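You operate a simulated robot arm through the tools that you are given. There is no shell and no other tool.

The job below is to be done with a simulated two-armed robot. You get a single attempt, and the scene is never put back.

TASK
Pour about 40 ml from the green-handled jug into the green cup.
Fine: the cups are in the bench drawer; stand yours on the bench before the brown basin, shut the drawer, put the jug back. Set down upright: green-handled jug.

The check looks at the end state, three seconds after you hand in, the way a careful person would. Anything else that was tipped, shoved, dropped, spilled or broken makes it a failure.

THE ROBOT
Two 7-joint arms with fingered hands on one trunk that stands fixed in place. Base frame: the origin is at the foot of the trunk, x ahead of it, y to its left, z up. Units: m, degrees, N and s.
The left shoulder is at [0.06, 0.177, 0.95], the right one opposite. With the tool pointing down near the work surface each hand reaches from about 0.42 to 0.96 m from the base axis, measured 20 degrees to its own side. Payload 4 kg a hand.
The tool frame of a hand sits at the grasp point between the pads (the TCP): z along the fingers, y along the line on which they close. The tips reach 0.037 m beyond it. Largest opening 0.124 m; the body of the gripper starts 0.043 m behind the TCP. The gripper is a hand of 3 fingers: y runs from the thumb to the fingers, the wrist lies at [-0.015, -0.108, -0.202] in the tool frame, and closing takes about 1.5 s.
Orientation is told as [roll, pitch, yaw] about the base's x, y, z axes, in that order, counted from this pose: with the fingers straight down and the wrist toward the robot, the tool's x, y and z point along [0, 1, 0], [1, 0, 0] and [0, 0, -1] of the base frame.

THE INTERFACE
- The arms move only by the tool servo_tool. It takes "left_deltas", "right_deltas" or both (then of equal length, played together; a hand with none holds still); each is a list of rows, each a list of 7 numbers: the shift along the tool's x, y, z in units of 150 mm (1.0 is 150 mm), then the turn, a rotation vector about the tool's x, y, z in units of 45 degrees (1.0 is 45 degrees), then the gripper command, from -1 (shut) to 1 (fully open), values between in proportion. In form: [[x, y, z, rx, ry, rz, grip], ...]. A call has 1 to 20 rows; each row is the pose to reach, as a shift and turn from the pose commanded when the call began, along the tool's axes at that moment. A call with a number of a shift or a turn outside -1 to 1 is refused whole. Each row takes 0.2 s and may step no farther than 0.05 m and 8.6 degrees from the row before; otherwise, or with a gripper value out of range, the whole call is refused. A pose out of reach is approached as far as the arm can. The call stops where the force on the tool passes 40 N (or 10 N more than at its start, if that is more) or the arm is blocked; 0.2 s more then pass. The fingers move at their own pace (about 0.072 m/s each) and stop on an object; they squeeze with about 32 N. The grip force told is the motor's: it shows also when the fingers shut on nothing. Time passes only in rows, and 0.2 s behind the last, so rows that repeat a pose let the fingers close. The reply holds the time, the measured pose of the TCP, the force on the tool along the base axes, the opening and the grip force, in the units named above and with some noise, with the torque about the TCP (base axes, N m) and any sound that the robot's microphone picked up, and new pictures: "views" is both (left out), scene, wrist or none (wrist: the cameras of the hands that moved).
- Cameras (640 x 400 px; columns grow to the right, rows downward): "scene" is now at [0.037, 0.004, 1.592]; the picture's right is [-0.01, -1.00, 0.00], its down [-0.75, 0.01, -0.67] and it looks along [0.67, -0.01, -0.75] (base axes); focal length 365 px, centre (320, 200). "left" rides on the left gripper at [-0.064, -0.076, -0.136] in its tool frame; the picture's right is [-0.84, -0.26, 0.48], its down [0.48, -0.76, 0.43] and it looks along [0.26, 0.60, 0.76] (tool axes); focal length 256 px, centre (320, 200). "right" rides on the right gripper at [0.064, -0.076, -0.136] in its tool frame; the picture's right is [-0.84, 0.26, -0.48], its down [-0.48, -0.76, 0.43] and it looks along [-0.26, 0.60, 0.76] (tool axes); focal length 256 px, centre (320, 200). There is no depth. A picture from a camera that has moved, and an enlarged one, comes with that camera's place and axes in the base frame and with its lens. The place of the scene camera against the robot may be out by one fixed shift of up to 0.018 m in any direction.
- slide_trunk(by): slides the trunk up (or, below 0, down) by that many m; the arms and the scene camera ride with it, the base frame stays. It gives what a move gives, with no picture.
- set_grasp(shape, hand): the hand has 3 fingers and takes this shape, open, in about a second: jaw (thumb against the fingers, like two jaws); tri (thumb and two fingers); tip (a fingertip pinch); poke (one finger out to press); point (the index stretched); flat (the hand flat); cup (the hand cupped); fist (a fist). The gripper value then closes the fingers along that shape, each until it touches; the sizes above hold for jaw. It gives what a move gives, with no picture.
- head_to(pan, tilt): turns the head with the scene camera to pan (to the left, within 86 degrees either way) and tilt (down, from -29 to 69), counted from straight ahead of the robot. It gives what a move gives, and a new picture of the scene camera.
- zoom(camera, box): a new picture of the part [left, top, right, bottom] of that camera's present view, enlarged. It takes no simulated time.
- hand_in(): hands the job in; it is judged then, once.

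Nothing tells you positions but the pictures and the camera data. Unless the task says otherwise, let go and move clear before handing in.

The tools are called after ">>>" as a command line: name --argument value ..., lists and objects as JSON in quotes. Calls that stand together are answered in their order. servo_tool: Moves the arms, as the interface text tells. Its arguments: {"type":"object","properties":{"left_deltas":{"type":"array"},"right_deltas":{"type":"array"},"views":{"type":"string","enum":["both","scene","wrist","none"]}},"required":[]} The other tools are called the same way: slide_trunk (by) slides the trunk up or down; set_grasp (shape, hand) gives the hand a shape; head_to (pan, tilt) turns the head that bears the scene camera; zoom (camera, box) takes an enlarged picture of a part of a camera's view; hand_in () hands the job in.

At the start:

```text
time_s: 0.0
left_ee_pos: [0.6856, 0.2114, 1.0268]
left_tcp_rot: [0.0, 0.0, 0.0]
left_ft_force: [-0.3, 0.0, 0.5]
left_wrist_torque: [0.02, 0.03, -0.02]
left_opening: 0.1236
left_gripper_force: 0.1
left_shape: jaw
right_ee_pos: [0.6034, -0.2681, 1.0957]
right_tcp_rot: [0.0, 0.1, 0.0]
right_ft_force: [1.2, 0.3, -0.1]
right_wrist_torque: [-0.01, 0.03, 0.04]
right_opening: 0.1235
right_gripper_force: 0.0
right_shape: jaw
trunk travel left (down, up): [-0.475, 0.115]
head pan, tilt: [-0.6, 48.2]
```

scene: 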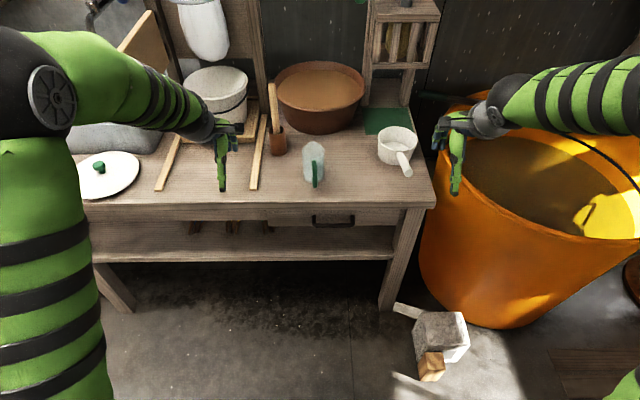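
right: 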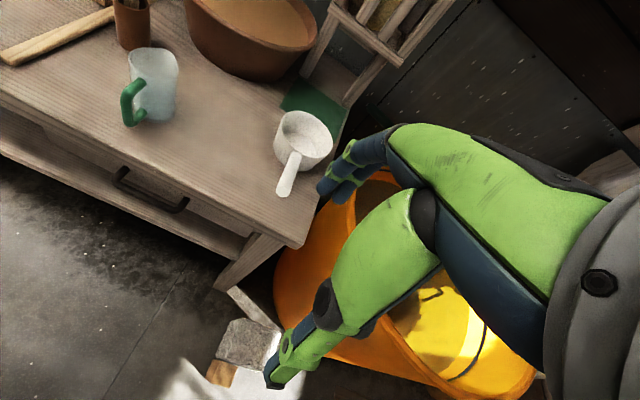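
left: 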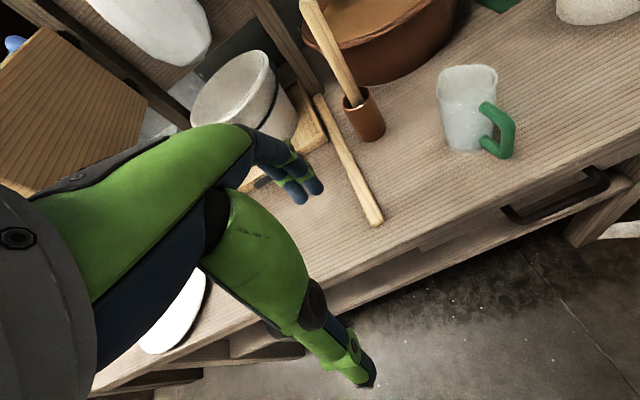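

I see a wooden bench with a green-handled jug near its front edge, a brown basin behind it, a white saucepan to the right and a drawer with a dark handle in the front apron. I'll look closer before moving anything.

>>> zoom --camera "scene" --box '[230, 50, 450, 240]'

>>> zoom --camera "right" --box '[80, 20, 340, 240]'

>>> zoom --camera "left" --box '[340, 20, 640, 260]'

```text
2.11 times, centred on (340, 145) of scene
camera zoom: at [0.037, 0.004, 1.592], right [-0.01, -1.0, 0.0], down [-0.75, 0.01, -0.67], along [0.67, -0.01, -0.75], focal length 768 px, centre (278, 316)
```

zoom: 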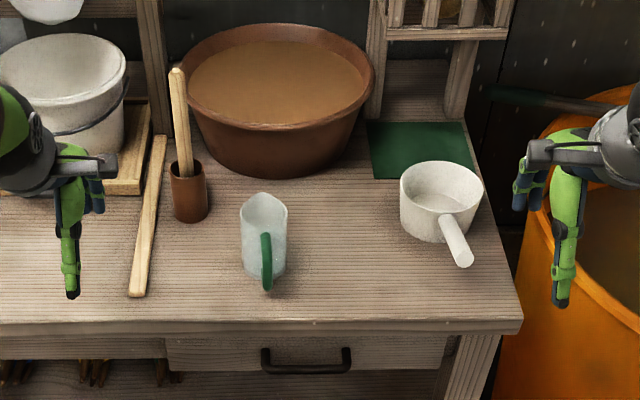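

```text
1.82 times, centred on (210, 130) of right
camera zoom: at [0.5274, -0.2056, 1.2334], right [0.26, -0.84, 0.48], down [-0.76, -0.48, -0.43], along [0.6, -0.26, -0.76], focal length 465 px, centre (520, 327)
```

zoom: 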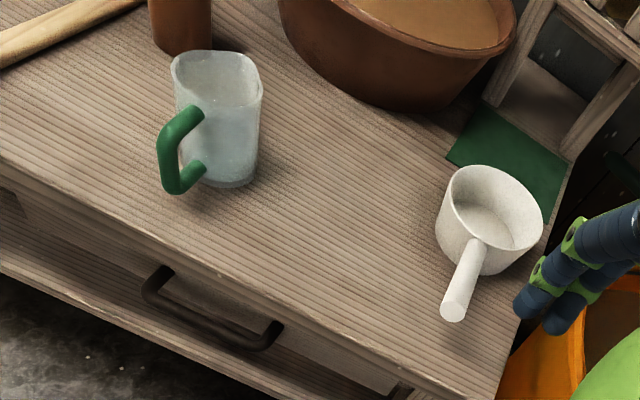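

```text
1.67 times, centred on (490, 140) of left
camera zoom: at [0.6085, 0.1466, 1.1634], right [-0.26, -0.84, -0.48], down [-0.76, 0.48, -0.43], along [0.6, 0.26, -0.76], focal length 427 px, centre (37, 300)
```

zoom: 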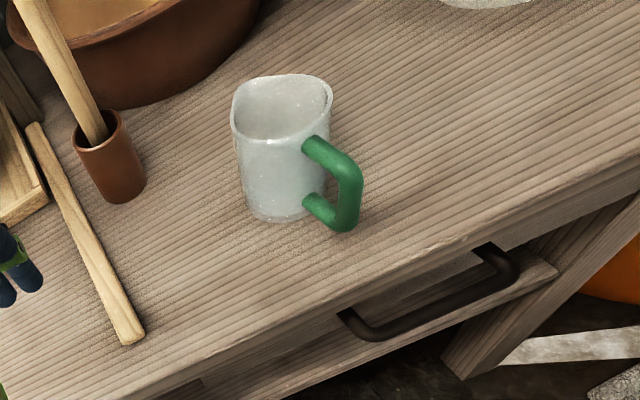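

The jug stands near (0.875, 0.01) on a bench about 0.763 m high. The basin is behind it, with its front foot at x≈1.10. The drawer bar runs from y≈0.01 to -0.11 at about x=0.742, z=0.695, so I'll bring the right hand toward it, tilted 45° forward.

>>> servo_tool --right_deltas '[[0.17, 0.0, 0.17, -0.17, 0, 0, 1], [0.33, 0.0, 0.33, -0.34, 0, 0, 1], [0.5, 0.0, 0.5, -0.5, 0, 0, 1], [0.67, 0.0, 0.67, -0.67, 0, 0, 1], [0.83, 0.0, 0.83, -0.84, 0, 0, 1], [1.0, 0.0, 1.0, -1.0, 0, 0, 1]]'

```text
time_s: 1.4
left_ee_pos: [0.6853, 0.2106, 1.0267]
left_tcp_rot: [-0.1, 0.0, -0.1]
left_ft_force: [-0.8, 0.5, 0.4]
left_wrist_torque: [0.03, 0.02, -0.01]
left_opening: 0.1235
left_gripper_force: 0.0
left_shape: jaw
right_ee_pos: [0.6034, -0.1154, 0.9452]
right_tcp_rot: [-0.1, -45.2, 0.1]
right_ft_force: [0.1, 0.7, 0.4]
right_wrist_torque: [-0.03, 0.07, -0.05]
right_opening: 0.1239
right_gripper_force: 0.1
right_shape: jaw
trunk travel left (down, up): [-0.475, 0.115]
head pan, tilt: [-0.6, 48.2]
camera scene: at [0.037, 0.0067, 1.5922], right [-0.01, -1.0, 0.0], down [-0.75, 0.01, -0.67], along [0.67, -0.01, -0.75], focal length 365 px, centre (320, 200)
camera right: at [0.4526, -0.0529, 0.9889], right [-0.16, -0.84, 0.52], down [-0.23, -0.48, -0.84], along [0.96, -0.25, -0.11], focal length 256 px, centre (320, 200)
```

scene: 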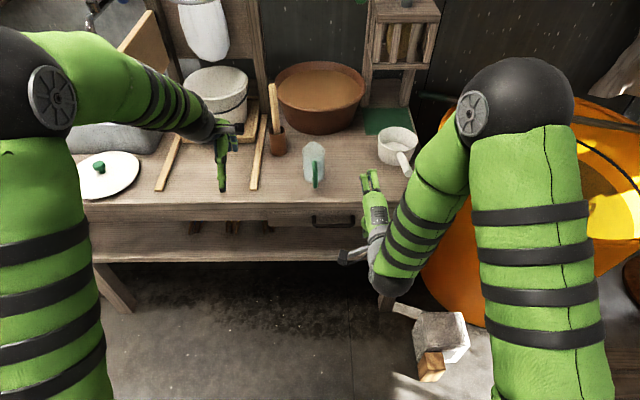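
right: 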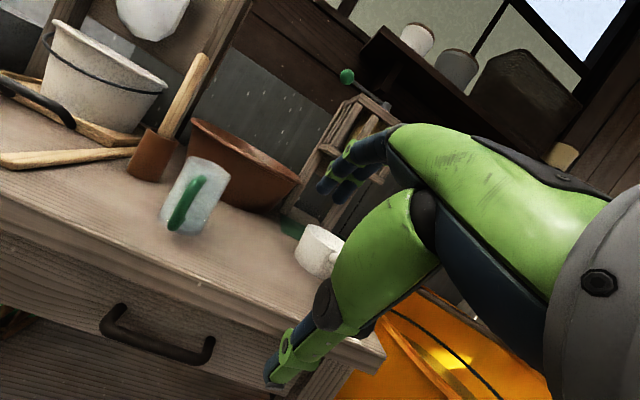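

The drawer front and its bar are now in clear view from the right wrist. I'll enlarge the jug and the handle.

>>> zoom --camera "right" --box '[60, 130, 300, 280]'

>>> zoom --camera "right" --box '[0, 240, 320, 400]'

```text
2.67 times, centred on (180, 205) of right
camera zoom: at [0.4526, -0.0529, 0.9889], right [-0.16, -0.84, 0.52], down [-0.23, -0.48, -0.84], along [0.96, -0.25, -0.11], focal length 683 px, centre (693, 187)
```

zoom: 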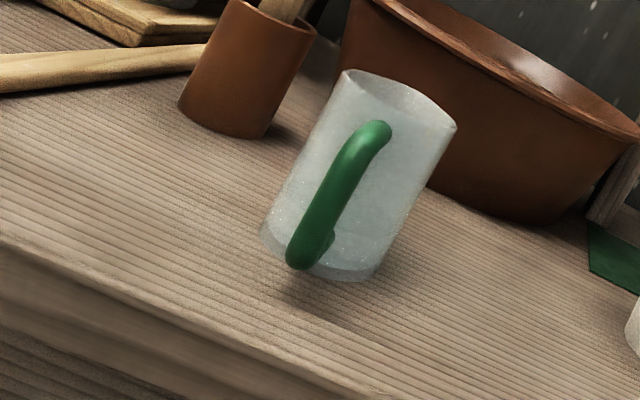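

```text
2.00 times, centred on (160, 320) of right
camera zoom: at [0.4526, -0.0529, 0.9889], right [-0.16, -0.84, 0.52], down [-0.23, -0.48, -0.84], along [0.96, -0.25, -0.11], focal length 512 px, centre (640, -40)
```

zoom: 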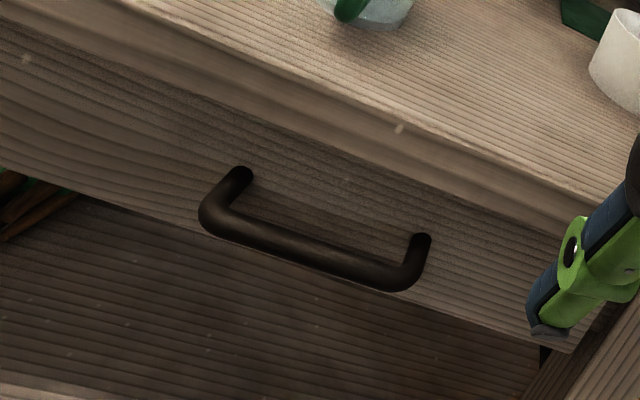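

The drawer face is at x≈0.787 and spans z≈0.64 to 0.73. The bar stands about 3.5 cm off it, so I'll bring the right hand nearly horizontal in front of it with a narrowed opening.

>>> servo_tool --right_deltas '[[0.09, -0.1, 0.16, -0.14, 0, 0, 0.5], [0.18, -0.2, 0.32, -0.28, 0, 0, 0.2], [0.27, -0.31, 0.48, -0.41, 0, 0, 0], [0.36, -0.41, 0.64, -0.54, 0, 0, -0.2], [0.436, -0.518, 0.8, -0.667, 0, 0, -0.2]]'

```text
time_s: 2.6
left_ee_pos: [0.6849, 0.2103, 1.0278]
left_tcp_rot: [0.0, 0.0, 0.0]
left_ft_force: [-0.3, -0.2, -0.6]
left_wrist_torque: [-0.01, -0.01, 0.0]
left_opening: 0.1237
left_gripper_force: 0.0
left_shape: jaw
right_ee_pos: [0.6754, -0.0388, 0.8083]
right_tcp_rot: [-0.8, -74.7, 0.6]
right_ft_force: [0.5, -0.3, 0.4]
right_wrist_torque: [-0.02, 0.0, 0.01]
right_opening: 0.0498
right_gripper_force: 0.0
right_shape: jaw
right hand out of reach, approached as far as the arm can: row 3, 4, 5
trunk travel left (down, up): [-0.475, 0.115]
head pan, tilt: [-0.6, 48.2]
camera scene: at [0.0375, 0.0041, 1.592], right [-0.01, -1.0, 0.0], down [-0.75, 0.01, -0.67], along [0.67, -0.01, -0.75], focal length 365 px, centre (320, 200)
camera right: at [0.5239, 0.0257, 0.7718], right [-0.4, -0.83, 0.38], down [0.22, -0.49, -0.85], along [0.89, -0.26, 0.38], focal length 256 px, centre (320, 200)
```

scene: 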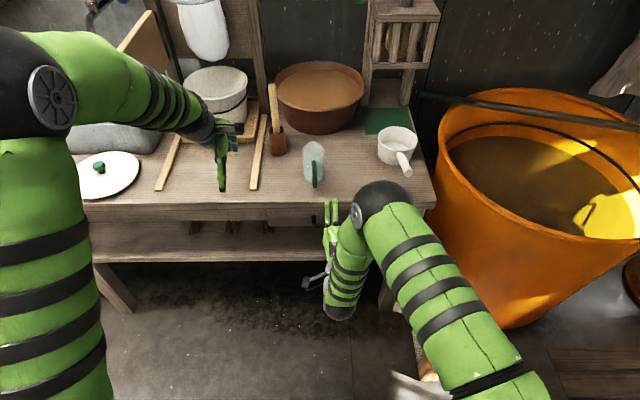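
right: 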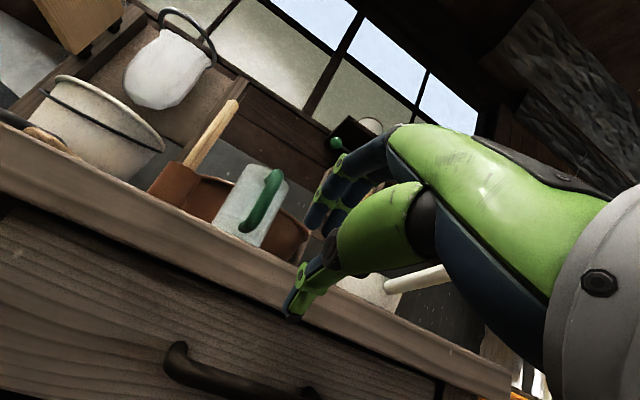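

The nearly horizontal pose fell out of the arm's reach, so I'll go back to a 45° tilt. The right hand then comes just above and in front of the bar.

>>> servo_tool --right_deltas '[[0, -0.05, 0.08, 0.14, 0, 0, -0.2], [0, -0.1, 0.16, 0.28, 0, 0, -0.2], [0, -0.14, 0.24, 0.41, 0, 0, -0.2], [0, -0.19, 0.32, 0.54, 0, 0, -0.2], [-0.03, -0.236, 0.408, 0.667, 0, 0, -0.2]]'

```text
time_s: 3.5
left_ee_pos: [0.682, 0.2109, 1.0278]
left_tcp_rot: [0.0, 0.0, 0.0]
left_ft_force: [0.2, 0.0, -0.5]
left_wrist_torque: [0.01, 0.04, 0.01]
left_opening: 0.1238
left_gripper_force: 0.0
left_shape: jaw
right_ee_pos: [0.7039, -0.0371, 0.7772]
right_tcp_rot: [0.3, -53.9, 0.1]
right_ft_force: [-37.6, -5.6, 17.8]
right_wrist_torque: [0.01, -1.5, -0.53]
right_opening: 0.0485
right_gripper_force: 0.0
right_shape: jaw
trunk travel left (down, up): [-0.475, 0.115]
head pan, tilt: [-0.6, 48.2]
stopped in row 4 (right hand): the force on the tool passed its limit at 52 N (the readings are from after the stop); the commanded pose is now the measured one
camera scene: at [0.0332, 0.0037, 1.5924], right [-0.01, -1.0, 0.0], down [-0.74, 0.01, -0.67], along [0.67, -0.01, -0.74], focal length 365 px, centre (320, 200)
camera right: at [0.5491, 0.0262, 0.7975], right [-0.24, -0.84, 0.49], down [-0.09, -0.48, -0.87], along [0.97, -0.25, 0.03], focal length 256 px, centre (320, 200)
```

scene: 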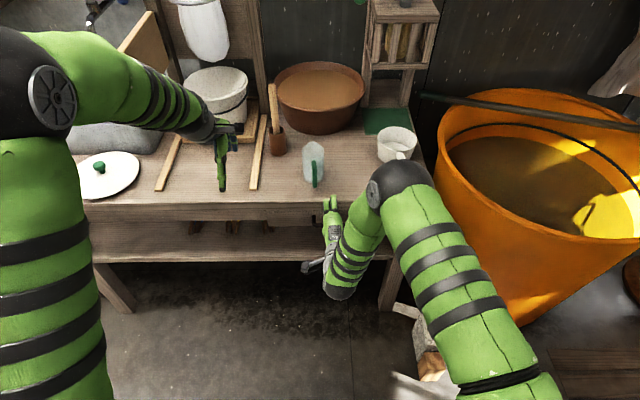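
right: 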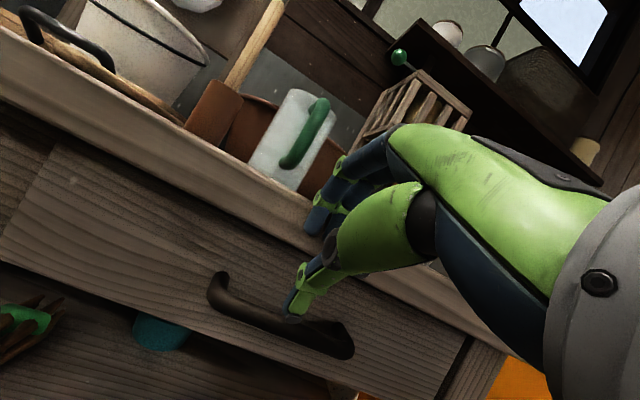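

The fingertips touched the bench's front edge and the move stopped. I'll back off toward the robot, level out at 45°, and look again.

>>> servo_tool --right_deltas '[[0, -0.118, -0.162, 0, 0, 0, -0.3], [-0.06, -0.18, -0.17, 0.1, 0, 0, -0.3], [-0.133, -0.258, -0.184, 0.2, 0, 0, -0.3]]'

```text
time_s: 4.3
left_ee_pos: [0.6842, 0.211, 1.0273]
left_tcp_rot: [0.0, 0.0, 0.0]
left_ft_force: [0.8, 0.2, -0.9]
left_wrist_torque: [0.0, -0.06, 0.02]
left_opening: 0.1237
left_gripper_force: 0.2
left_shape: jaw
right_ee_pos: [0.6609, -0.0567, 0.7602]
right_tcp_rot: [0.2, -44.7, 0.0]
right_ft_force: [0.0, -0.1, -0.3]
right_wrist_torque: [0.02, 0.01, 0.01]
right_opening: 0.0436
right_gripper_force: 0.0
right_shape: jaw
trunk travel left (down, up): [-0.475, 0.115]
head pan, tilt: [-0.6, 48.2]
camera scene: at [0.0369, 0.004, 1.5919], right [-0.01, -1.0, 0.0], down [-0.75, 0.01, -0.67], along [0.67, -0.01, -0.75], focal length 365 px, centre (320, 200)
camera right: at [0.5115, 0.0065, 0.8048], right [-0.15, -0.84, 0.52], down [-0.23, -0.48, -0.84], along [0.96, -0.25, -0.12], focal length 256 px, centre (320, 200)
```

scene: 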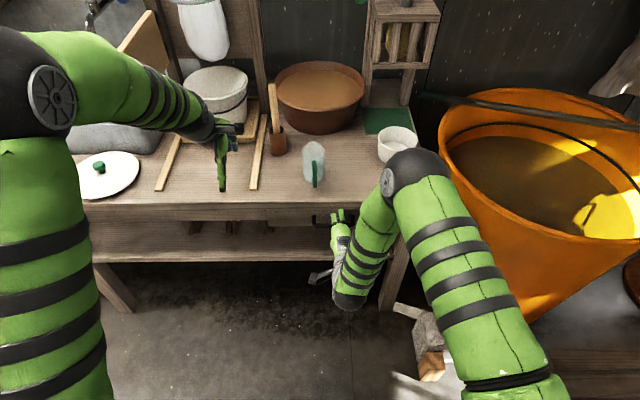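
right: 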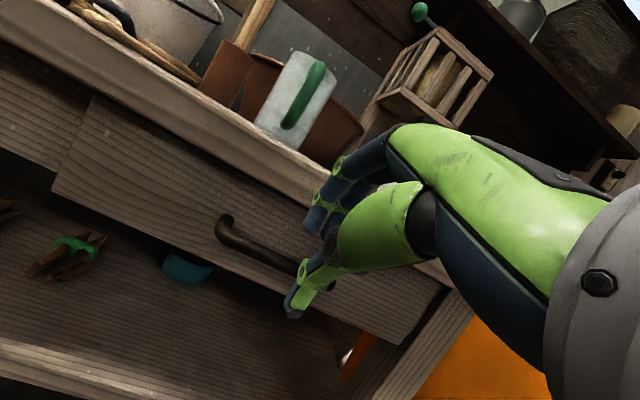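

The hand is clear now and sits in front of the bar. I'll enlarge this view to fix the bar and the bench edge more exactly.

>>> zoom --camera "right" --box '[180, 120, 440, 340]'

```text
1.82 times, centred on (310, 230) of right
camera zoom: at [0.5115, 0.0065, 0.8048], right [-0.15, -0.84, 0.52], down [-0.23, -0.48, -0.84], along [0.96, -0.25, -0.12], focal length 465 px, centre (338, 146)
```

zoom: 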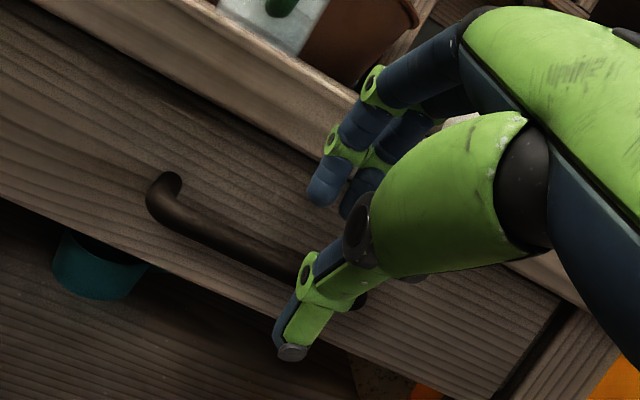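

The bar's centre is at about (0.743, 0.703). I'll slide forward along the finger direction so that the fingers go over the bar and the thumb goes under it.

>>> servo_tool --right_deltas '[[0, 0.08, 0.1, 0, 0, 0, -0.42], [0, 0.08, 0.24, 0, 0, 0, -0.42], [0, 0.08, 0.37, 0, 0, 0, -0.42], [0, 0.08, 0.44, 0, 0, 0, -0.42], [0, 0.08, 0.5, 0, 0, 0, -0.42]]' --views "wrist"

```text
time_s: 5.3
left_ee_pos: [0.6829, 0.2121, 1.0276]
left_tcp_rot: [0.1, 0.0, -0.1]
left_ft_force: [0.1, -0.5, 1.0]
left_wrist_torque: [0.0, -0.01, 0.01]
left_opening: 0.1237
left_gripper_force: 0.1
left_shape: jaw
right_ee_pos: [0.7083, -0.0552, 0.7253]
right_tcp_rot: [0.2, -44.3, 0.2]
right_ft_force: [-29.8, -2.9, 6.3]
right_wrist_torque: [0.03, -1.3, -0.38]
right_opening: 0.034
right_gripper_force: 0.1
right_shape: jaw
trunk travel left (down, up): [-0.475, 0.115]
head pan, tilt: [-0.6, 48.2]
stopped in row 4 (right hand): the force on the tool passed its limit at 52 N (the readings are from after the stop); the commanded pose is now the measured one
camera right: at [0.5572, 0.0075, 0.7709], right [-0.15, -0.84, 0.52], down [-0.24, -0.48, -0.84], along [0.96, -0.25, -0.13], focal length 256 px, centre (320, 200)
```

right: 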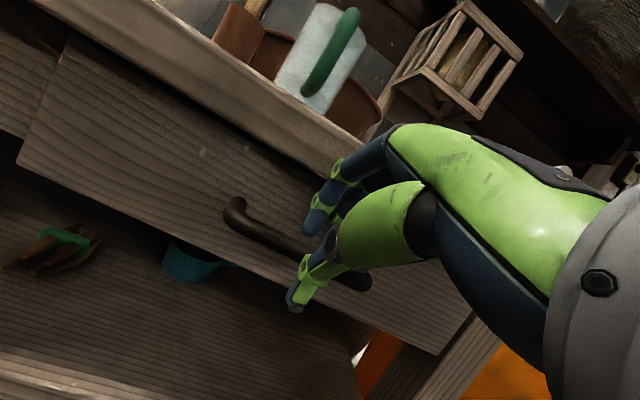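

The hand stopped again, and the torque suggests the bench edge touched the back of the fingers higher up than I assumed. I'll back off a little and re-measure the edge height.

>>> servo_tool --right_deltas '[[0, -0.1, -0.15, 0, 0, 0, -0.42], [0, -0.15, -0.4, 0, 0, 0, -0.42]]' --views "wrist"

>>> zoom --camera "right" --box '[20, 40, 340, 240]'

>>> zoom --camera "scene" --box '[230, 160, 390, 260]'

```text
time_s: 5.9
left_ee_pos: [0.6855, 0.2111, 1.0278]
left_tcp_rot: [0.0, 0.0, 0.0]
left_ft_force: [1.0, 0.0, 1.0]
left_wrist_torque: [0.01, 0.03, -0.01]
left_opening: 0.1239
left_gripper_force: 0.1
left_shape: jaw
right_ee_pos: [0.6513, -0.0566, 0.7547]
right_tcp_rot: [0.2, -44.6, 0.1]
right_ft_force: [0.0, 0.5, -0.5]
right_wrist_torque: [-0.01, 0.01, 0.02]
right_opening: 0.0363
right_gripper_force: 0.0
right_shape: jaw
trunk travel left (down, up): [-0.475, 0.115]
head pan, tilt: [-0.6, 48.2]
camera right: at [0.5003, 0.0067, 0.7991], right [-0.15, -0.84, 0.52], down [-0.23, -0.48, -0.84], along [0.96, -0.25, -0.12], focal length 256 px, centre (320, 200)
```

right: 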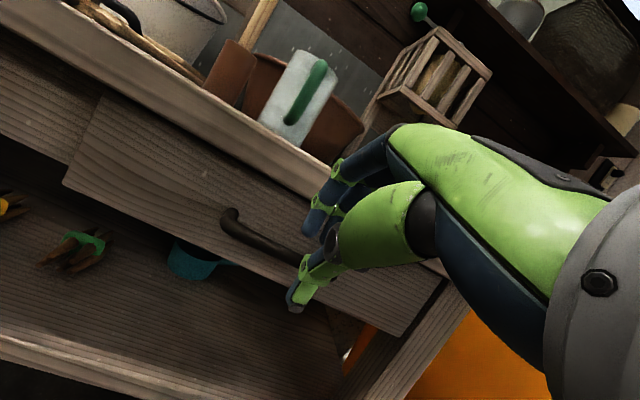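

```text
2.00 times, centred on (180, 140) of right
camera zoom: at [0.5003, 0.0067, 0.7991], right [-0.15, -0.84, 0.52], down [-0.23, -0.48, -0.84], along [0.96, -0.25, -0.12], focal length 512 px, centre (600, 320)
```

zoom: 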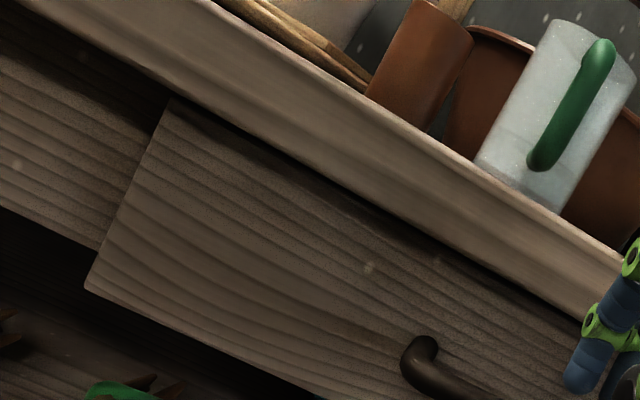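

```text
4.00 times, centred on (310, 210) of scene
camera zoom: at [0.0373, 0.004, 1.5919], right [-0.01, -1.0, 0.0], down [-0.75, 0.01, -0.67], along [0.67, -0.01, -0.75], focal length 1459 px, centre (360, 160)
```

zoom: 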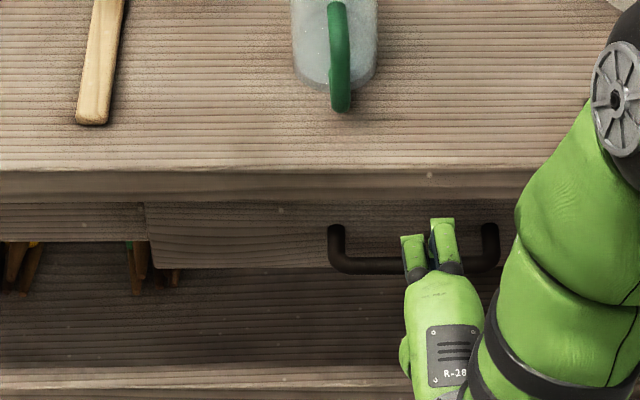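

The bench top is really at z≈0.80, with its front edge at x≈0.747 and the slab underside at about 0.76. The fingers' knuckles were catching that edge. I'll pull the left hand up and back, then lower the trunk so the right hand can reach the bar more horizontally from below the slab.

>>> servo_tool --left_deltas '[[0, -0.17, -0.2, 0, 0, 0, 1], [0, -0.33, -0.4, 0, 0, 0, 1], [0, -0.5, -0.6, 0, 0, 0, 1], [0, -0.667, -0.8, 0, 0, 0, 1]]' --views "wrist"

```text
time_s: 6.9
left_ee_pos: [0.5832, 0.2119, 1.1477]
left_tcp_rot: [0.0, 0.0, 0.0]
left_ft_force: [0.2, -0.2, 0.2]
left_wrist_torque: [-0.03, -0.04, 0.02]
left_opening: 0.1239
left_gripper_force: 0.0
left_shape: jaw
right_ee_pos: [0.6497, -0.0559, 0.7554]
right_tcp_rot: [0.1, -44.6, 0.3]
right_ft_force: [-0.2, 0.2, -0.5]
right_wrist_torque: [0.0, -0.01, 0.01]
right_opening: 0.0359
right_gripper_force: 0.1
right_shape: jaw
trunk travel left (down, up): [-0.475, 0.115]
head pan, tilt: [-0.6, 48.2]
camera left: at [0.5076, 0.1478, 1.284], right [-0.26, -0.84, -0.48], down [-0.76, 0.48, -0.43], along [0.6, 0.26, -0.76], focal length 256 px, centre (320, 200)
```

left: 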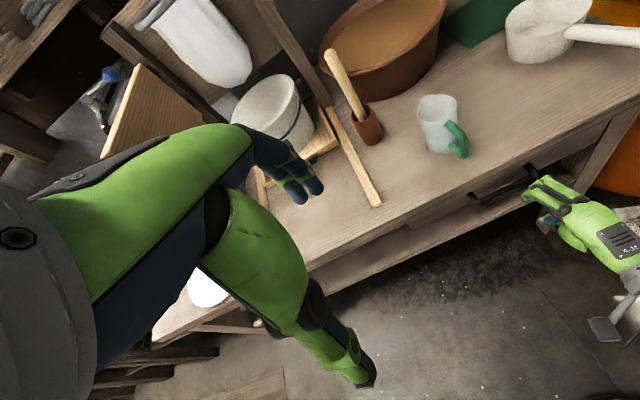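

The left hand is clear of the bench. I'll slide the trunk down 0.2 m.

>>> slide_trunk --by -0.2

```text
time_s: 9.1
left_ee_pos: [0.5841, 0.2114, 0.9469]
left_tcp_rot: [-0.1, -0.1, 0.0]
left_ft_force: [0.1, 0.0, 0.0]
left_wrist_torque: [0.02, 0.01, 0.0]
left_opening: 0.1236
left_gripper_force: 0.2
left_shape: jaw
right_ee_pos: [0.6495, -0.056, 0.5544]
right_tcp_rot: [0.1, -44.6, 0.1]
right_ft_force: [-0.7, 0.3, 0.2]
right_wrist_torque: [-0.01, 0.03, 0.01]
right_opening: 0.0361
right_gripper_force: 0.1
right_shape: jaw
trunk travel left (down, up): [-0.275, 0.315]
head pan, tilt: [-0.6, 48.2]
```

The trunk is down and the right hand is at z≈0.55, in front of the bench. I'll raise it to the bar height while tilting it nearly horizontal.

>>> servo_tool --right_deltas '[[0, 0.15, -0.125, -0.157, 0, 0, -0.32], [0, 0.306, -0.25, -0.315, 0, 0, -0.32], [0, 0.458, -0.377, -0.472, 0, 0, -0.32], [0, 0.611, -0.502, -0.63, 0, 0, -0.32], [0, 0.764, -0.628, -0.787, 0, 0, -0.32]]'

```text
time_s: 10.2
left_ee_pos: [0.5841, 0.2118, 0.9473]
left_tcp_rot: [0.0, 0.1, 0.0]
left_ft_force: [0.4, -0.2, -0.2]
left_wrist_torque: [-0.02, 0.0, 0.0]
left_opening: 0.1235
left_gripper_force: 0.2
left_shape: jaw
right_ee_pos: [0.6924, -0.0429, 0.7104]
right_tcp_rot: [-0.3, -79.7, 0.5]
right_ft_force: [-0.1, -0.1, -1.0]
right_wrist_torque: [0.01, -0.02, -0.02]
right_opening: 0.0416
right_gripper_force: 0.0
right_shape: jaw
right hand out of reach, approached as far as the arm can: row 5
trunk travel left (down, up): [-0.275, 0.315]
head pan, tilt: [-0.6, 48.2]
camera scene: at [0.037, 0.004, 1.3919], right [-0.01, -1.0, 0.0], down [-0.75, 0.01, -0.67], along [0.67, -0.01, -0.75], focal length 365 px, centre (320, 200)
camera right: at [0.5442, 0.0202, 0.6603], right [-0.43, -0.84, 0.34], down [0.29, -0.48, -0.82], along [0.85, -0.26, 0.45], focal length 256 px, centre (320, 200)
```

scene: 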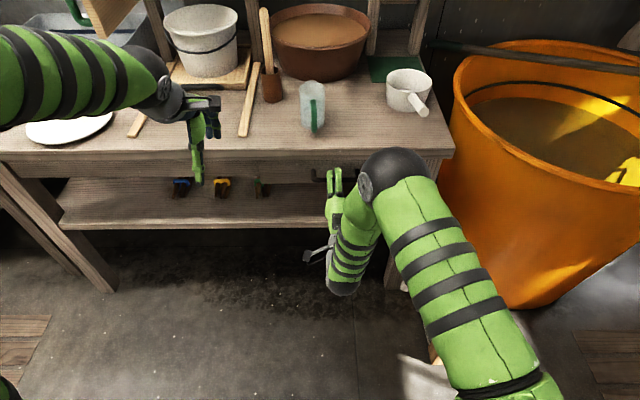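
right: 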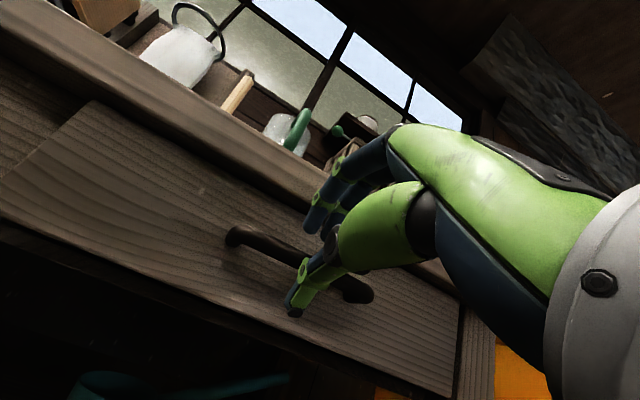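

The hand is nearly horizontal just in front of the bar, at about z 0.71. I'll lower it slightly, go forward around the bar and close.

>>> servo_tool --right_deltas '[[-0.08, -0.062, 0.011, 0, 0, 0, -0.32], [-0.08, -0.043, 0.115, 0, 0, 0, -0.32], [-0.08, -0.024, 0.22, 0, 0, 0, -0.32], [-0.08, -0.024, 0.22, 0, 0, 0, -1], [-0.08, -0.024, 0.22, 0, 0, 0, -1], [-0.08, -0.024, 0.22, 0, 0, 0, -1], [-0.08, -0.024, 0.22, 0, 0, 0, -1], [-0.08, -0.024, 0.22, 0, 0, 0, -1]]'

```text
time_s: 12.1
left_ee_pos: [0.5854, 0.2121, 0.9475]
left_tcp_rot: [-0.1, -0.1, 0.0]
left_ft_force: [1.0, 0.0, -0.3]
left_wrist_torque: [-0.04, 0.01, 0.03]
left_opening: 0.1237
left_gripper_force: 0.0
left_shape: jaw
right_ee_pos: [0.7219, -0.0434, 0.7]
right_tcp_rot: [-0.9, -79.8, 0.5]
right_ft_force: [-0.4, -0.2, -9.6]
right_wrist_torque: [0.09, 0.04, -0.05]
right_opening: 0.0041
right_gripper_force: 32.2
right_shape: jaw
right hand out of reach, approached as far as the arm can: row 1, 2, 3, 4, 5, 6, 7, 8
trunk travel left (down, up): [-0.275, 0.315]
head pan, tilt: [-0.6, 48.2]
camera scene: at [0.0377, 0.0041, 1.3918], right [-0.01, -1.0, 0.0], down [-0.75, 0.01, -0.67], along [0.67, -0.01, -0.75], focal length 365 px, centre (320, 200)
camera right: at [0.576, 0.0205, 0.65], right [-0.44, -0.83, 0.34], down [0.29, -0.49, -0.82], along [0.85, -0.26, 0.45], focal length 256 px, centre (320, 200)
```

scene: 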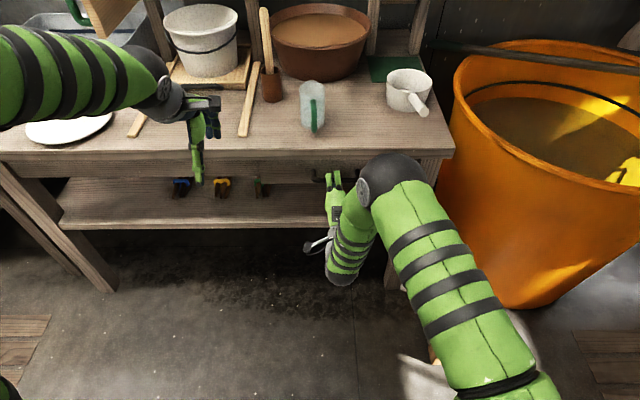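
right: 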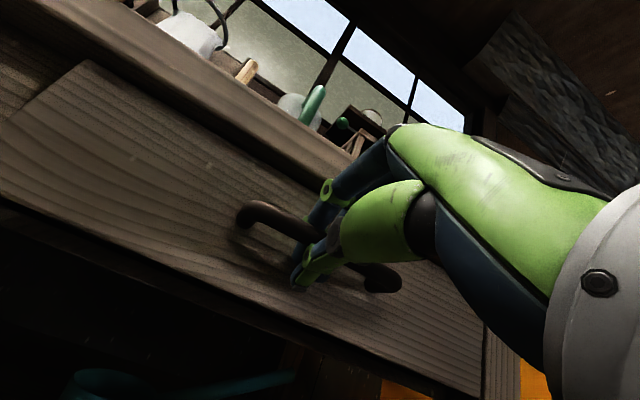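

The fingers have closed to 4 mm with a grip force, so I'll check closely whether they are around the bar.

>>> zoom --camera "right" --box '[220, 160, 440, 310]'

>>> zoom --camera "scene" --box '[270, 140, 430, 240]'

```text
2.67 times, centred on (330, 235) of right
camera zoom: at [0.576, 0.0205, 0.65], right [-0.44, -0.83, 0.34], down [0.29, -0.49, -0.82], along [0.85, -0.26, 0.45], focal length 683 px, centre (293, 107)
```

zoom: 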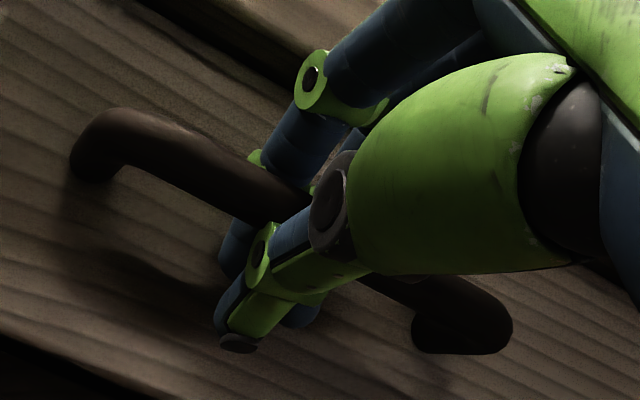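

```text
4.00 times, centred on (350, 190) of scene
camera zoom: at [0.0377, 0.0041, 1.3918], right [-0.01, -1.0, 0.0], down [-0.75, 0.01, -0.67], along [0.67, -0.01, -0.75], focal length 1459 px, centre (200, 240)
```

zoom: 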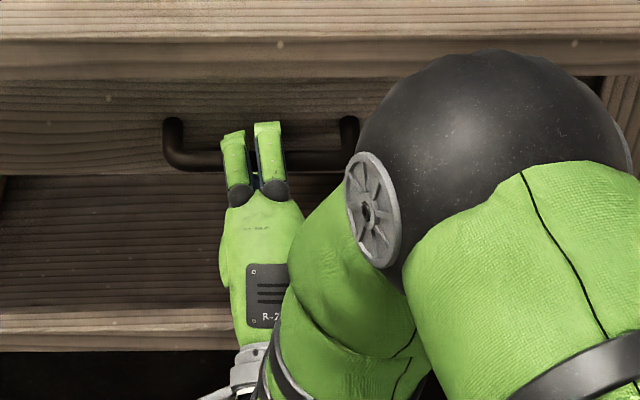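

The two fingers are hooked over and behind the bar with the thumb underneath. I'll pull straight back, easing the hand's pitch as it comes.

>>> servo_tool --right_deltas '[[0, -0.012, -0.066, 0, 0, 0, -1], [0, -0.0236, -0.131, 0, 0, 0, -1], [0, -0.034, -0.23, 0.08, 0, 0, -1], [0, -0.043, -0.327, 0.156, 0, 0, -1], [0, -0.053, -0.424, 0.234, 0, 0, -1], [0, -0.063, -0.521, 0.311, 0, 0, -1]]'

```text
time_s: 13.4
left_ee_pos: [0.5851, 0.2118, 0.9465]
left_tcp_rot: [0.0, 0.0, 0.0]
left_ft_force: [-1.1, 0.0, 0.3]
left_wrist_torque: [-0.05, 0.0, 0.01]
left_opening: 0.1235
left_gripper_force: 0.1
left_shape: jaw
right_ee_pos: [0.6457, -0.0439, 0.704]
right_tcp_rot: [0.3, -65.8, 0.0]
right_ft_force: [0.5, 0.4, -21.2]
right_wrist_torque: [0.04, 0.0, -0.03]
right_opening: 0.0056
right_gripper_force: 32.6
right_shape: jaw
trunk travel left (down, up): [-0.275, 0.315]
head pan, tilt: [-0.6, 48.2]
camera scene: at [0.0384, 0.004, 1.3917], right [-0.01, -1.0, 0.0], down [-0.75, 0.01, -0.67], along [0.67, -0.01, -0.75], focal length 365 px, centre (320, 200)
camera right: at [0.4901, 0.0189, 0.6915], right [-0.33, -0.84, 0.43], down [0.09, -0.48, -0.87], along [0.94, -0.25, 0.23], focal length 256 px, centre (320, 200)
```

scene: 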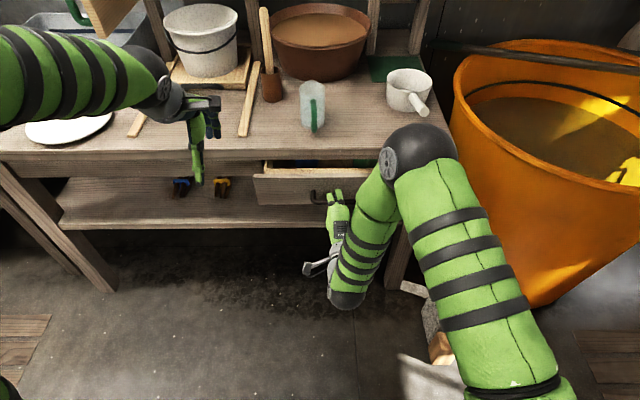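
right: 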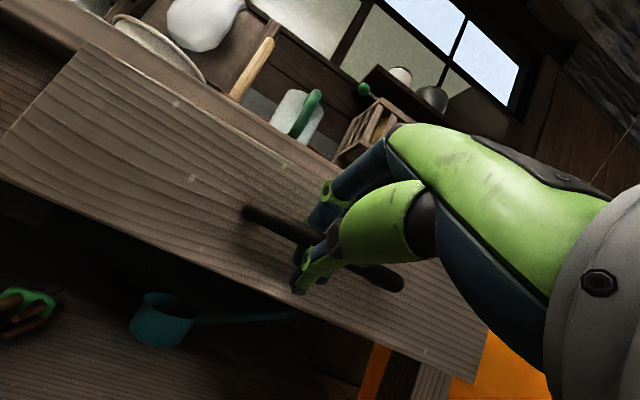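

The drawer is sliding out, with about 8 cm open, and I can see green inside. I'll keep pulling, correcting the slight upward pull.

>>> servo_tool --right_deltas '[[0, -0.095, -0.171, 0.107, 0, 0, -1], [0, -0.165, -0.352, 0.218, 0, 0, -1], [0, -0.236, -0.532, 0.329, 0, 0, -1], [0, -0.307, -0.711, 0.44, 0, 0, -1]]'

```text
time_s: 14.4
left_ee_pos: [0.5852, 0.2115, 0.9469]
left_tcp_rot: [0.0, 0.1, 0.0]
left_ft_force: [0.2, -0.4, -0.4]
left_wrist_torque: [0.03, 0.01, 0.01]
left_opening: 0.1236
left_gripper_force: 0.1
left_shape: jaw
right_ee_pos: [0.529, -0.0432, 0.7056]
right_tcp_rot: [0.1, -45.9, 0.2]
right_ft_force: [0.5, 2.8, -21.3]
right_wrist_torque: [0.0, -0.02, -0.06]
right_opening: 0.0056
right_gripper_force: 31.6
right_shape: jaw
trunk travel left (down, up): [-0.275, 0.315]
head pan, tilt: [-0.6, 48.2]
camera scene: at [0.0382, 0.0042, 1.3917], right [-0.01, -1.0, 0.0], down [-0.75, 0.01, -0.67], along [0.67, -0.01, -0.75], focal length 365 px, centre (320, 200)
camera right: at [0.3772, 0.0182, 0.7468], right [-0.16, -0.84, 0.52], down [-0.21, -0.48, -0.85], along [0.96, -0.25, -0.1], focal length 256 px, centre (320, 200)
```

scene: 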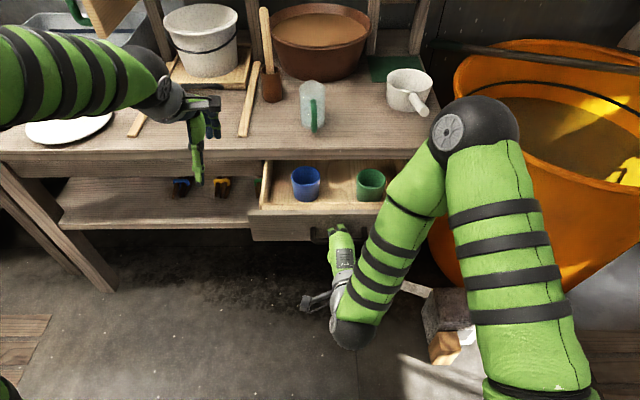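
right: 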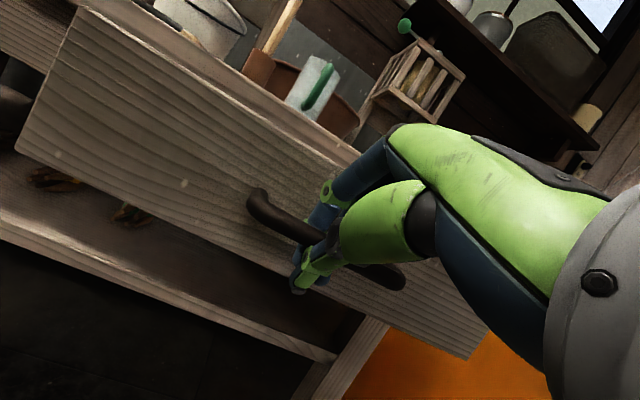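

The drawer is about 20 cm open and holds a blue cup and a green cup. I'll pull a few centimetres more so the green cup clears the bench edge well.

>>> servo_tool --right_deltas '[[0, -0.096, -0.082, 0.109, 0, 0, -1], [0, -0.178, -0.176, 0.209, 0, 0, -1], [0, -0.261, -0.269, 0.309, 0, 0, -1]]'

```text
time_s: 15.2
left_ee_pos: [0.5845, 0.2111, 0.9471]
left_tcp_rot: [0.0, 0.0, -0.1]
left_ft_force: [-0.3, 0.5, 0.3]
left_wrist_torque: [-0.02, 0.03, 0.0]
left_opening: 0.1237
left_gripper_force: 0.1
left_shape: jaw
right_ee_pos: [0.4764, -0.0445, 0.7057]
right_tcp_rot: [0.1, -32.3, 0.1]
right_ft_force: [-0.6, -8.8, -7.6]
right_wrist_torque: [0.04, -0.13, -0.17]
right_opening: 0.0045
right_gripper_force: 32.2
right_shape: jaw
right hand out of reach, approached as far as the arm can: row 3
trunk travel left (down, up): [-0.275, 0.315]
head pan, tilt: [-0.6, 48.2]
camera scene: at [0.0373, 0.0032, 1.3922], right [-0.01, -1.0, 0.0], down [-0.75, 0.01, -0.67], along [0.67, -0.01, -0.75], focal length 365 px, centre (320, 200)
camera right: at [0.3398, 0.02, 0.7806], right [-0.04, -0.84, 0.55], down [-0.41, -0.48, -0.77], along [0.91, -0.26, -0.32], focal length 256 px, centre (320, 200)
```

scene: 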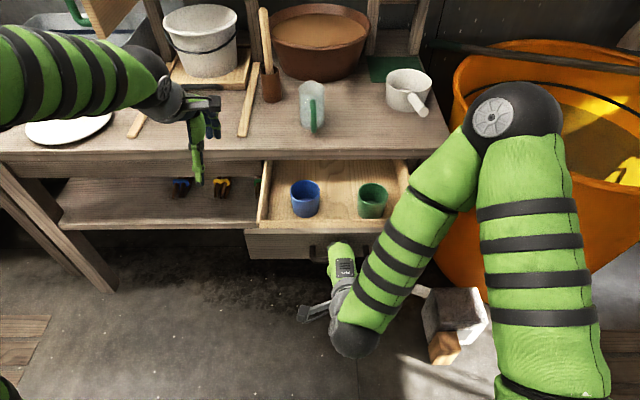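
right: 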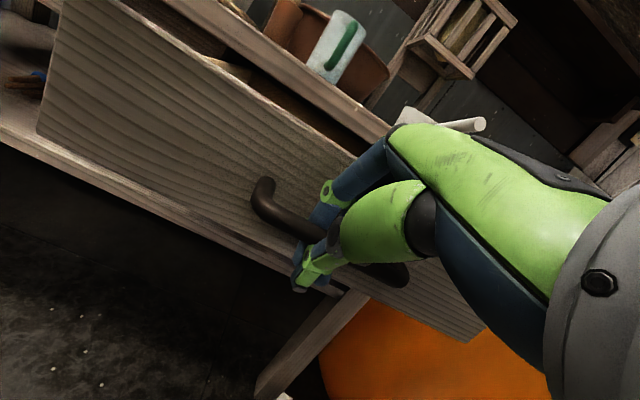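

The drawer is about 26 cm out and both cups are in clear view. I'll let go of the bar gently and lift the hand off upward.

>>> servo_tool --right_deltas '[[0, 0, 0, 0, 0, 0, -0.35], [0, 0, 0, 0, 0, 0, -0.3], [0, 0, 0, 0, 0, 0, -0.3], [0, 0, -0.1, 0, 0, 0, -0.3], [0, 0, -0.2, 0, 0, 0, -0.3], [0, 0.06, -0.3, 0, 0, 0, -0.3], [0, 0.15, -0.45, 0, 0, 0, -0.3], [0, 0.25, -0.6, 0, 0, 0, -0.3], [0, 0.356, -0.763, 0, 0, 0, 0]]'

```text
time_s: 17.2
left_ee_pos: [0.585, 0.2115, 0.9476]
left_tcp_rot: [-0.1, -0.1, 0.1]
left_ft_force: [-0.1, 0.4, 0.6]
left_wrist_torque: [0.0, 0.0, -0.03]
left_opening: 0.1239
left_gripper_force: 0.1
left_shape: jaw
right_ee_pos: [0.4786, -0.0241, 0.8331]
right_tcp_rot: [0.1, -32.3, 0.2]
right_ft_force: [-0.3, -1.1, -0.1]
right_wrist_torque: [0.01, 0.0, -0.02]
right_opening: 0.0618
right_gripper_force: 0.2
right_shape: jaw
right hand out of reach, approached as far as the arm can: row 4, 5, 6, 7, 8, 9
trunk travel left (down, up): [-0.275, 0.315]
head pan, tilt: [-0.6, 48.2]
camera scene: at [0.0368, 0.004, 1.3919], right [-0.01, -1.0, 0.0], down [-0.75, 0.01, -0.67], along [0.67, -0.01, -0.75], focal length 365 px, centre (320, 200)
camera right: at [0.3416, 0.0387, 0.9102], right [-0.04, -0.84, 0.54], down [-0.41, -0.48, -0.77], along [0.91, -0.25, -0.33], focal length 256 px, centre (320, 200)
```

scene: 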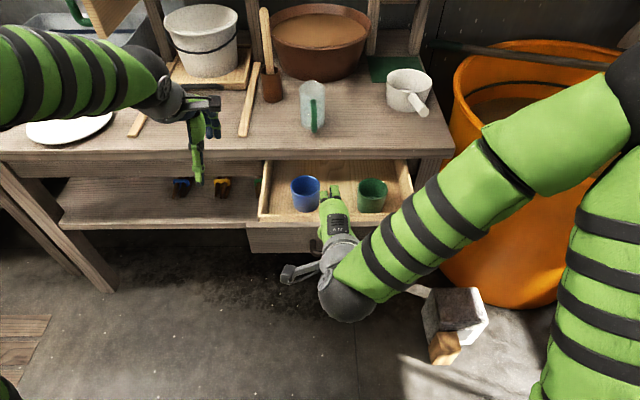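
right: 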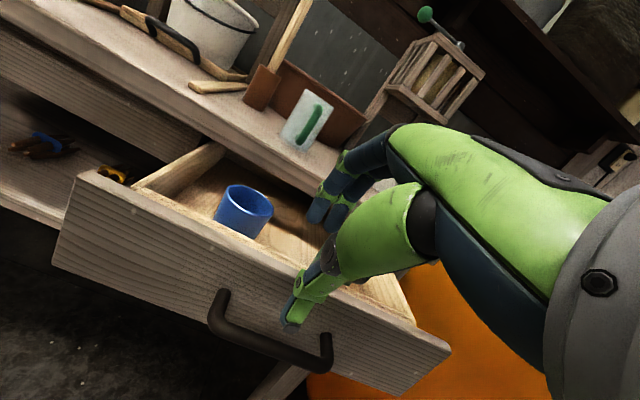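

The drawer stays open with the hand clear of it. I'll raise the trunk back to its starting height to work from above.

>>> slide_trunk --by 0.2

>>> zoom --camera "scene" --box '[220, 60, 460, 210]'

>>> zoom --camera "left" --box '[320, 0, 640, 200]'

>>> zoom --camera "left" --box '[0, 0, 640, 400]'

```text
time_s: 19.4
left_ee_pos: [0.5848, 0.2129, 1.1459]
left_tcp_rot: [0.0, 0.0, 0.0]
left_ft_force: [0.0, 0.0, 0.3]
left_wrist_torque: [0.01, 0.0, 0.0]
left_opening: 0.1239
left_gripper_force: 0.0
left_shape: jaw
right_ee_pos: [0.4798, -0.0237, 1.0344]
right_tcp_rot: [0.1, -32.1, 0.1]
right_ft_force: [0.2, 0.6, -0.1]
right_wrist_torque: [0.01, 0.03, -0.02]
right_opening: 0.0616
right_gripper_force: 0.0
right_shape: jaw
trunk travel left (down, up): [-0.475, 0.115]
head pan, tilt: [-0.6, 48.2]
```

```text
2.67 times, centred on (340, 135) of scene
camera zoom: at [0.0371, 0.0041, 1.5919], right [-0.01, -1.0, 0.0], down [-0.75, 0.01, -0.67], along [0.67, -0.01, -0.75], focal length 972 px, centre (267, 373)
```

zoom: 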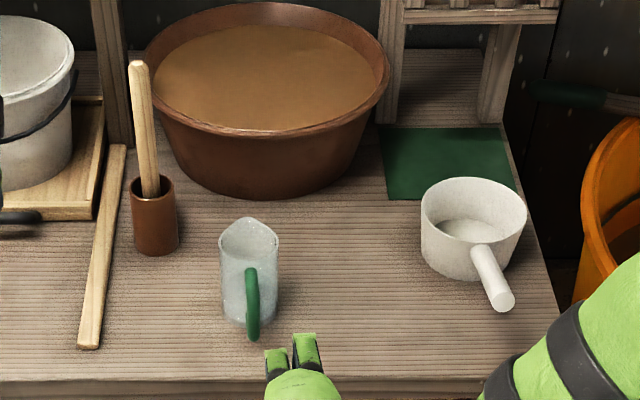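

```text
2.00 times, centred on (480, 100) of left
camera zoom: at [0.5086, 0.1474, 1.2835], right [-0.26, -0.84, -0.48], down [-0.76, 0.48, -0.43], along [0.6, 0.26, -0.76], focal length 512 px, centre (0, 400)
```

zoom: 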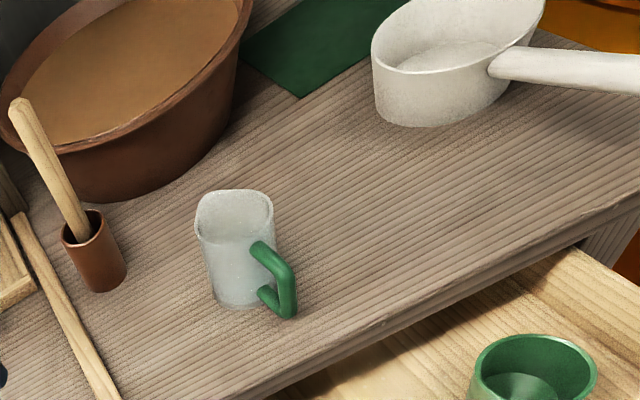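

```text
1.00 times, centred on (320, 200) of left (not enlarged: the box is as wide or as high as the picture)
camera zoom: at [0.5086, 0.1474, 1.2835], right [-0.26, -0.84, -0.48], down [-0.76, 0.48, -0.43], along [0.6, 0.26, -0.76], focal length 256 px, centre (320, 200)
```

zoom: 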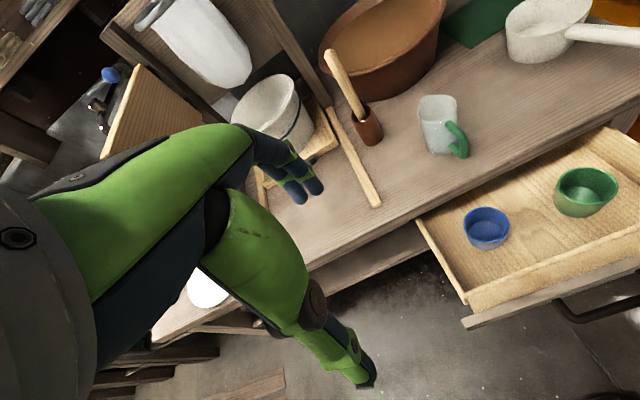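

The green cup is near (0.666, -0.135) in the drawer and the blue one is to its left. The jug stands at about (0.855, 0.017), is roughly 7 cm wide and 11.5 cm tall, and has its handle toward the robot. I'll bring the right hand above the green cup with the fingers pointing down.

>>> servo_tool --right_deltas '[[-0.168, 0.069, 0.09, 0.143, 0, 0, 0.2], [-0.336, 0.138, 0.18, 0.285, 0, 0, 0.4], [-0.504, 0.208, 0.27, 0.428, 0, 0, 0.5], [-0.672, 0.277, 0.36, 0.57, 0, 0, 0.5], [-0.84, 0.346, 0.453, 0.713, 0, 0, 0.5]]' --views "none"

>>> servo_tool --right_deltas '[[0, 0.12, 0.1, 0, 0, -0.167, 0.5], [0, 0.24, 0.2, 0, 0, -0.333, 0.5], [0, 0.36, 0.3, 0, 0, -0.5, 0.5], [0, 0.48, 0.35, 0, 0, -0.667, 0.5], [0, 0.6, 0.4, 0, 0, -0.833, 0.5], [0.0, 0.7, 0.4, 0, 0, -1.0, 0.5]]'

```text
time_s: 20.6
left_ee_pos: [0.5843, 0.211, 1.1467]
left_tcp_rot: [0.1, 0.0, 0.0]
left_ft_force: [0.2, -0.7, -0.1]
left_wrist_torque: [0.01, 0.01, 0.02]
left_opening: 0.1239
left_gripper_force: 0.1
left_shape: jaw
right_ee_pos: [0.5597, -0.15, 1.0049]
right_tcp_rot: [0.1, -0.1, 0.2]
right_ft_force: [-0.1, -0.1, 0.2]
right_wrist_torque: [0.03, -0.01, -0.01]
right_opening: 0.0928
right_gripper_force: 0.1
right_shape: jaw
trunk travel left (down, up): [-0.475, 0.115]
head pan, tilt: [-0.6, 48.2]
```

```text
time_s: 22.0
left_ee_pos: [0.5841, 0.2121, 1.1473]
left_tcp_rot: [0.0, 0.1, 0.1]
left_ft_force: [-0.5, 0.2, -0.3]
left_wrist_torque: [0.01, 0.0, 0.02]
left_opening: 0.1237
left_gripper_force: 0.1
left_shape: jaw
right_ee_pos: [0.6648, -0.1486, 0.9444]
right_tcp_rot: [0.1, -0.2, 45.1]
right_ft_force: [-0.2, 0.2, 0.2]
right_wrist_torque: [-0.01, -0.02, 0.0]
right_opening: 0.0927
right_gripper_force: 0.1
right_shape: jaw
trunk travel left (down, up): [-0.475, 0.115]
head pan, tilt: [-0.6, 48.2]
camera scene: at [0.0374, 0.0036, 1.592], right [-0.01, -1.0, 0.0], down [-0.75, 0.01, -0.67], along [0.67, -0.01, -0.75], focal length 365 px, centre (320, 200)
camera right: at [0.5663, -0.1589, 1.0817], right [0.77, -0.41, 0.48], down [-0.19, -0.88, -0.44], along [0.6, 0.25, -0.76], focal length 256 px, centre (320, 200)
```

scene: 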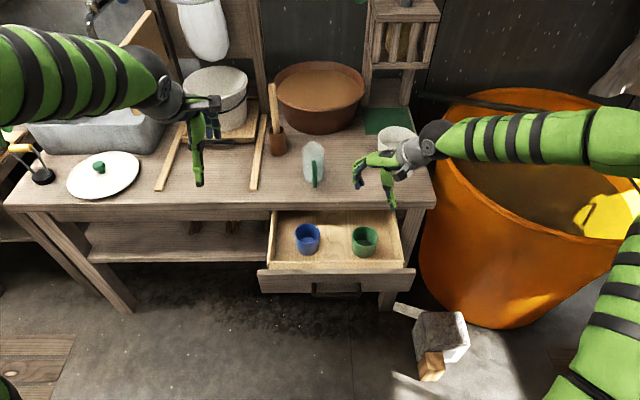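
right: 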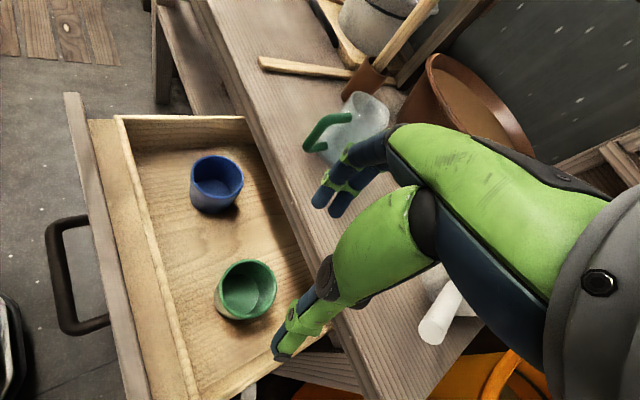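

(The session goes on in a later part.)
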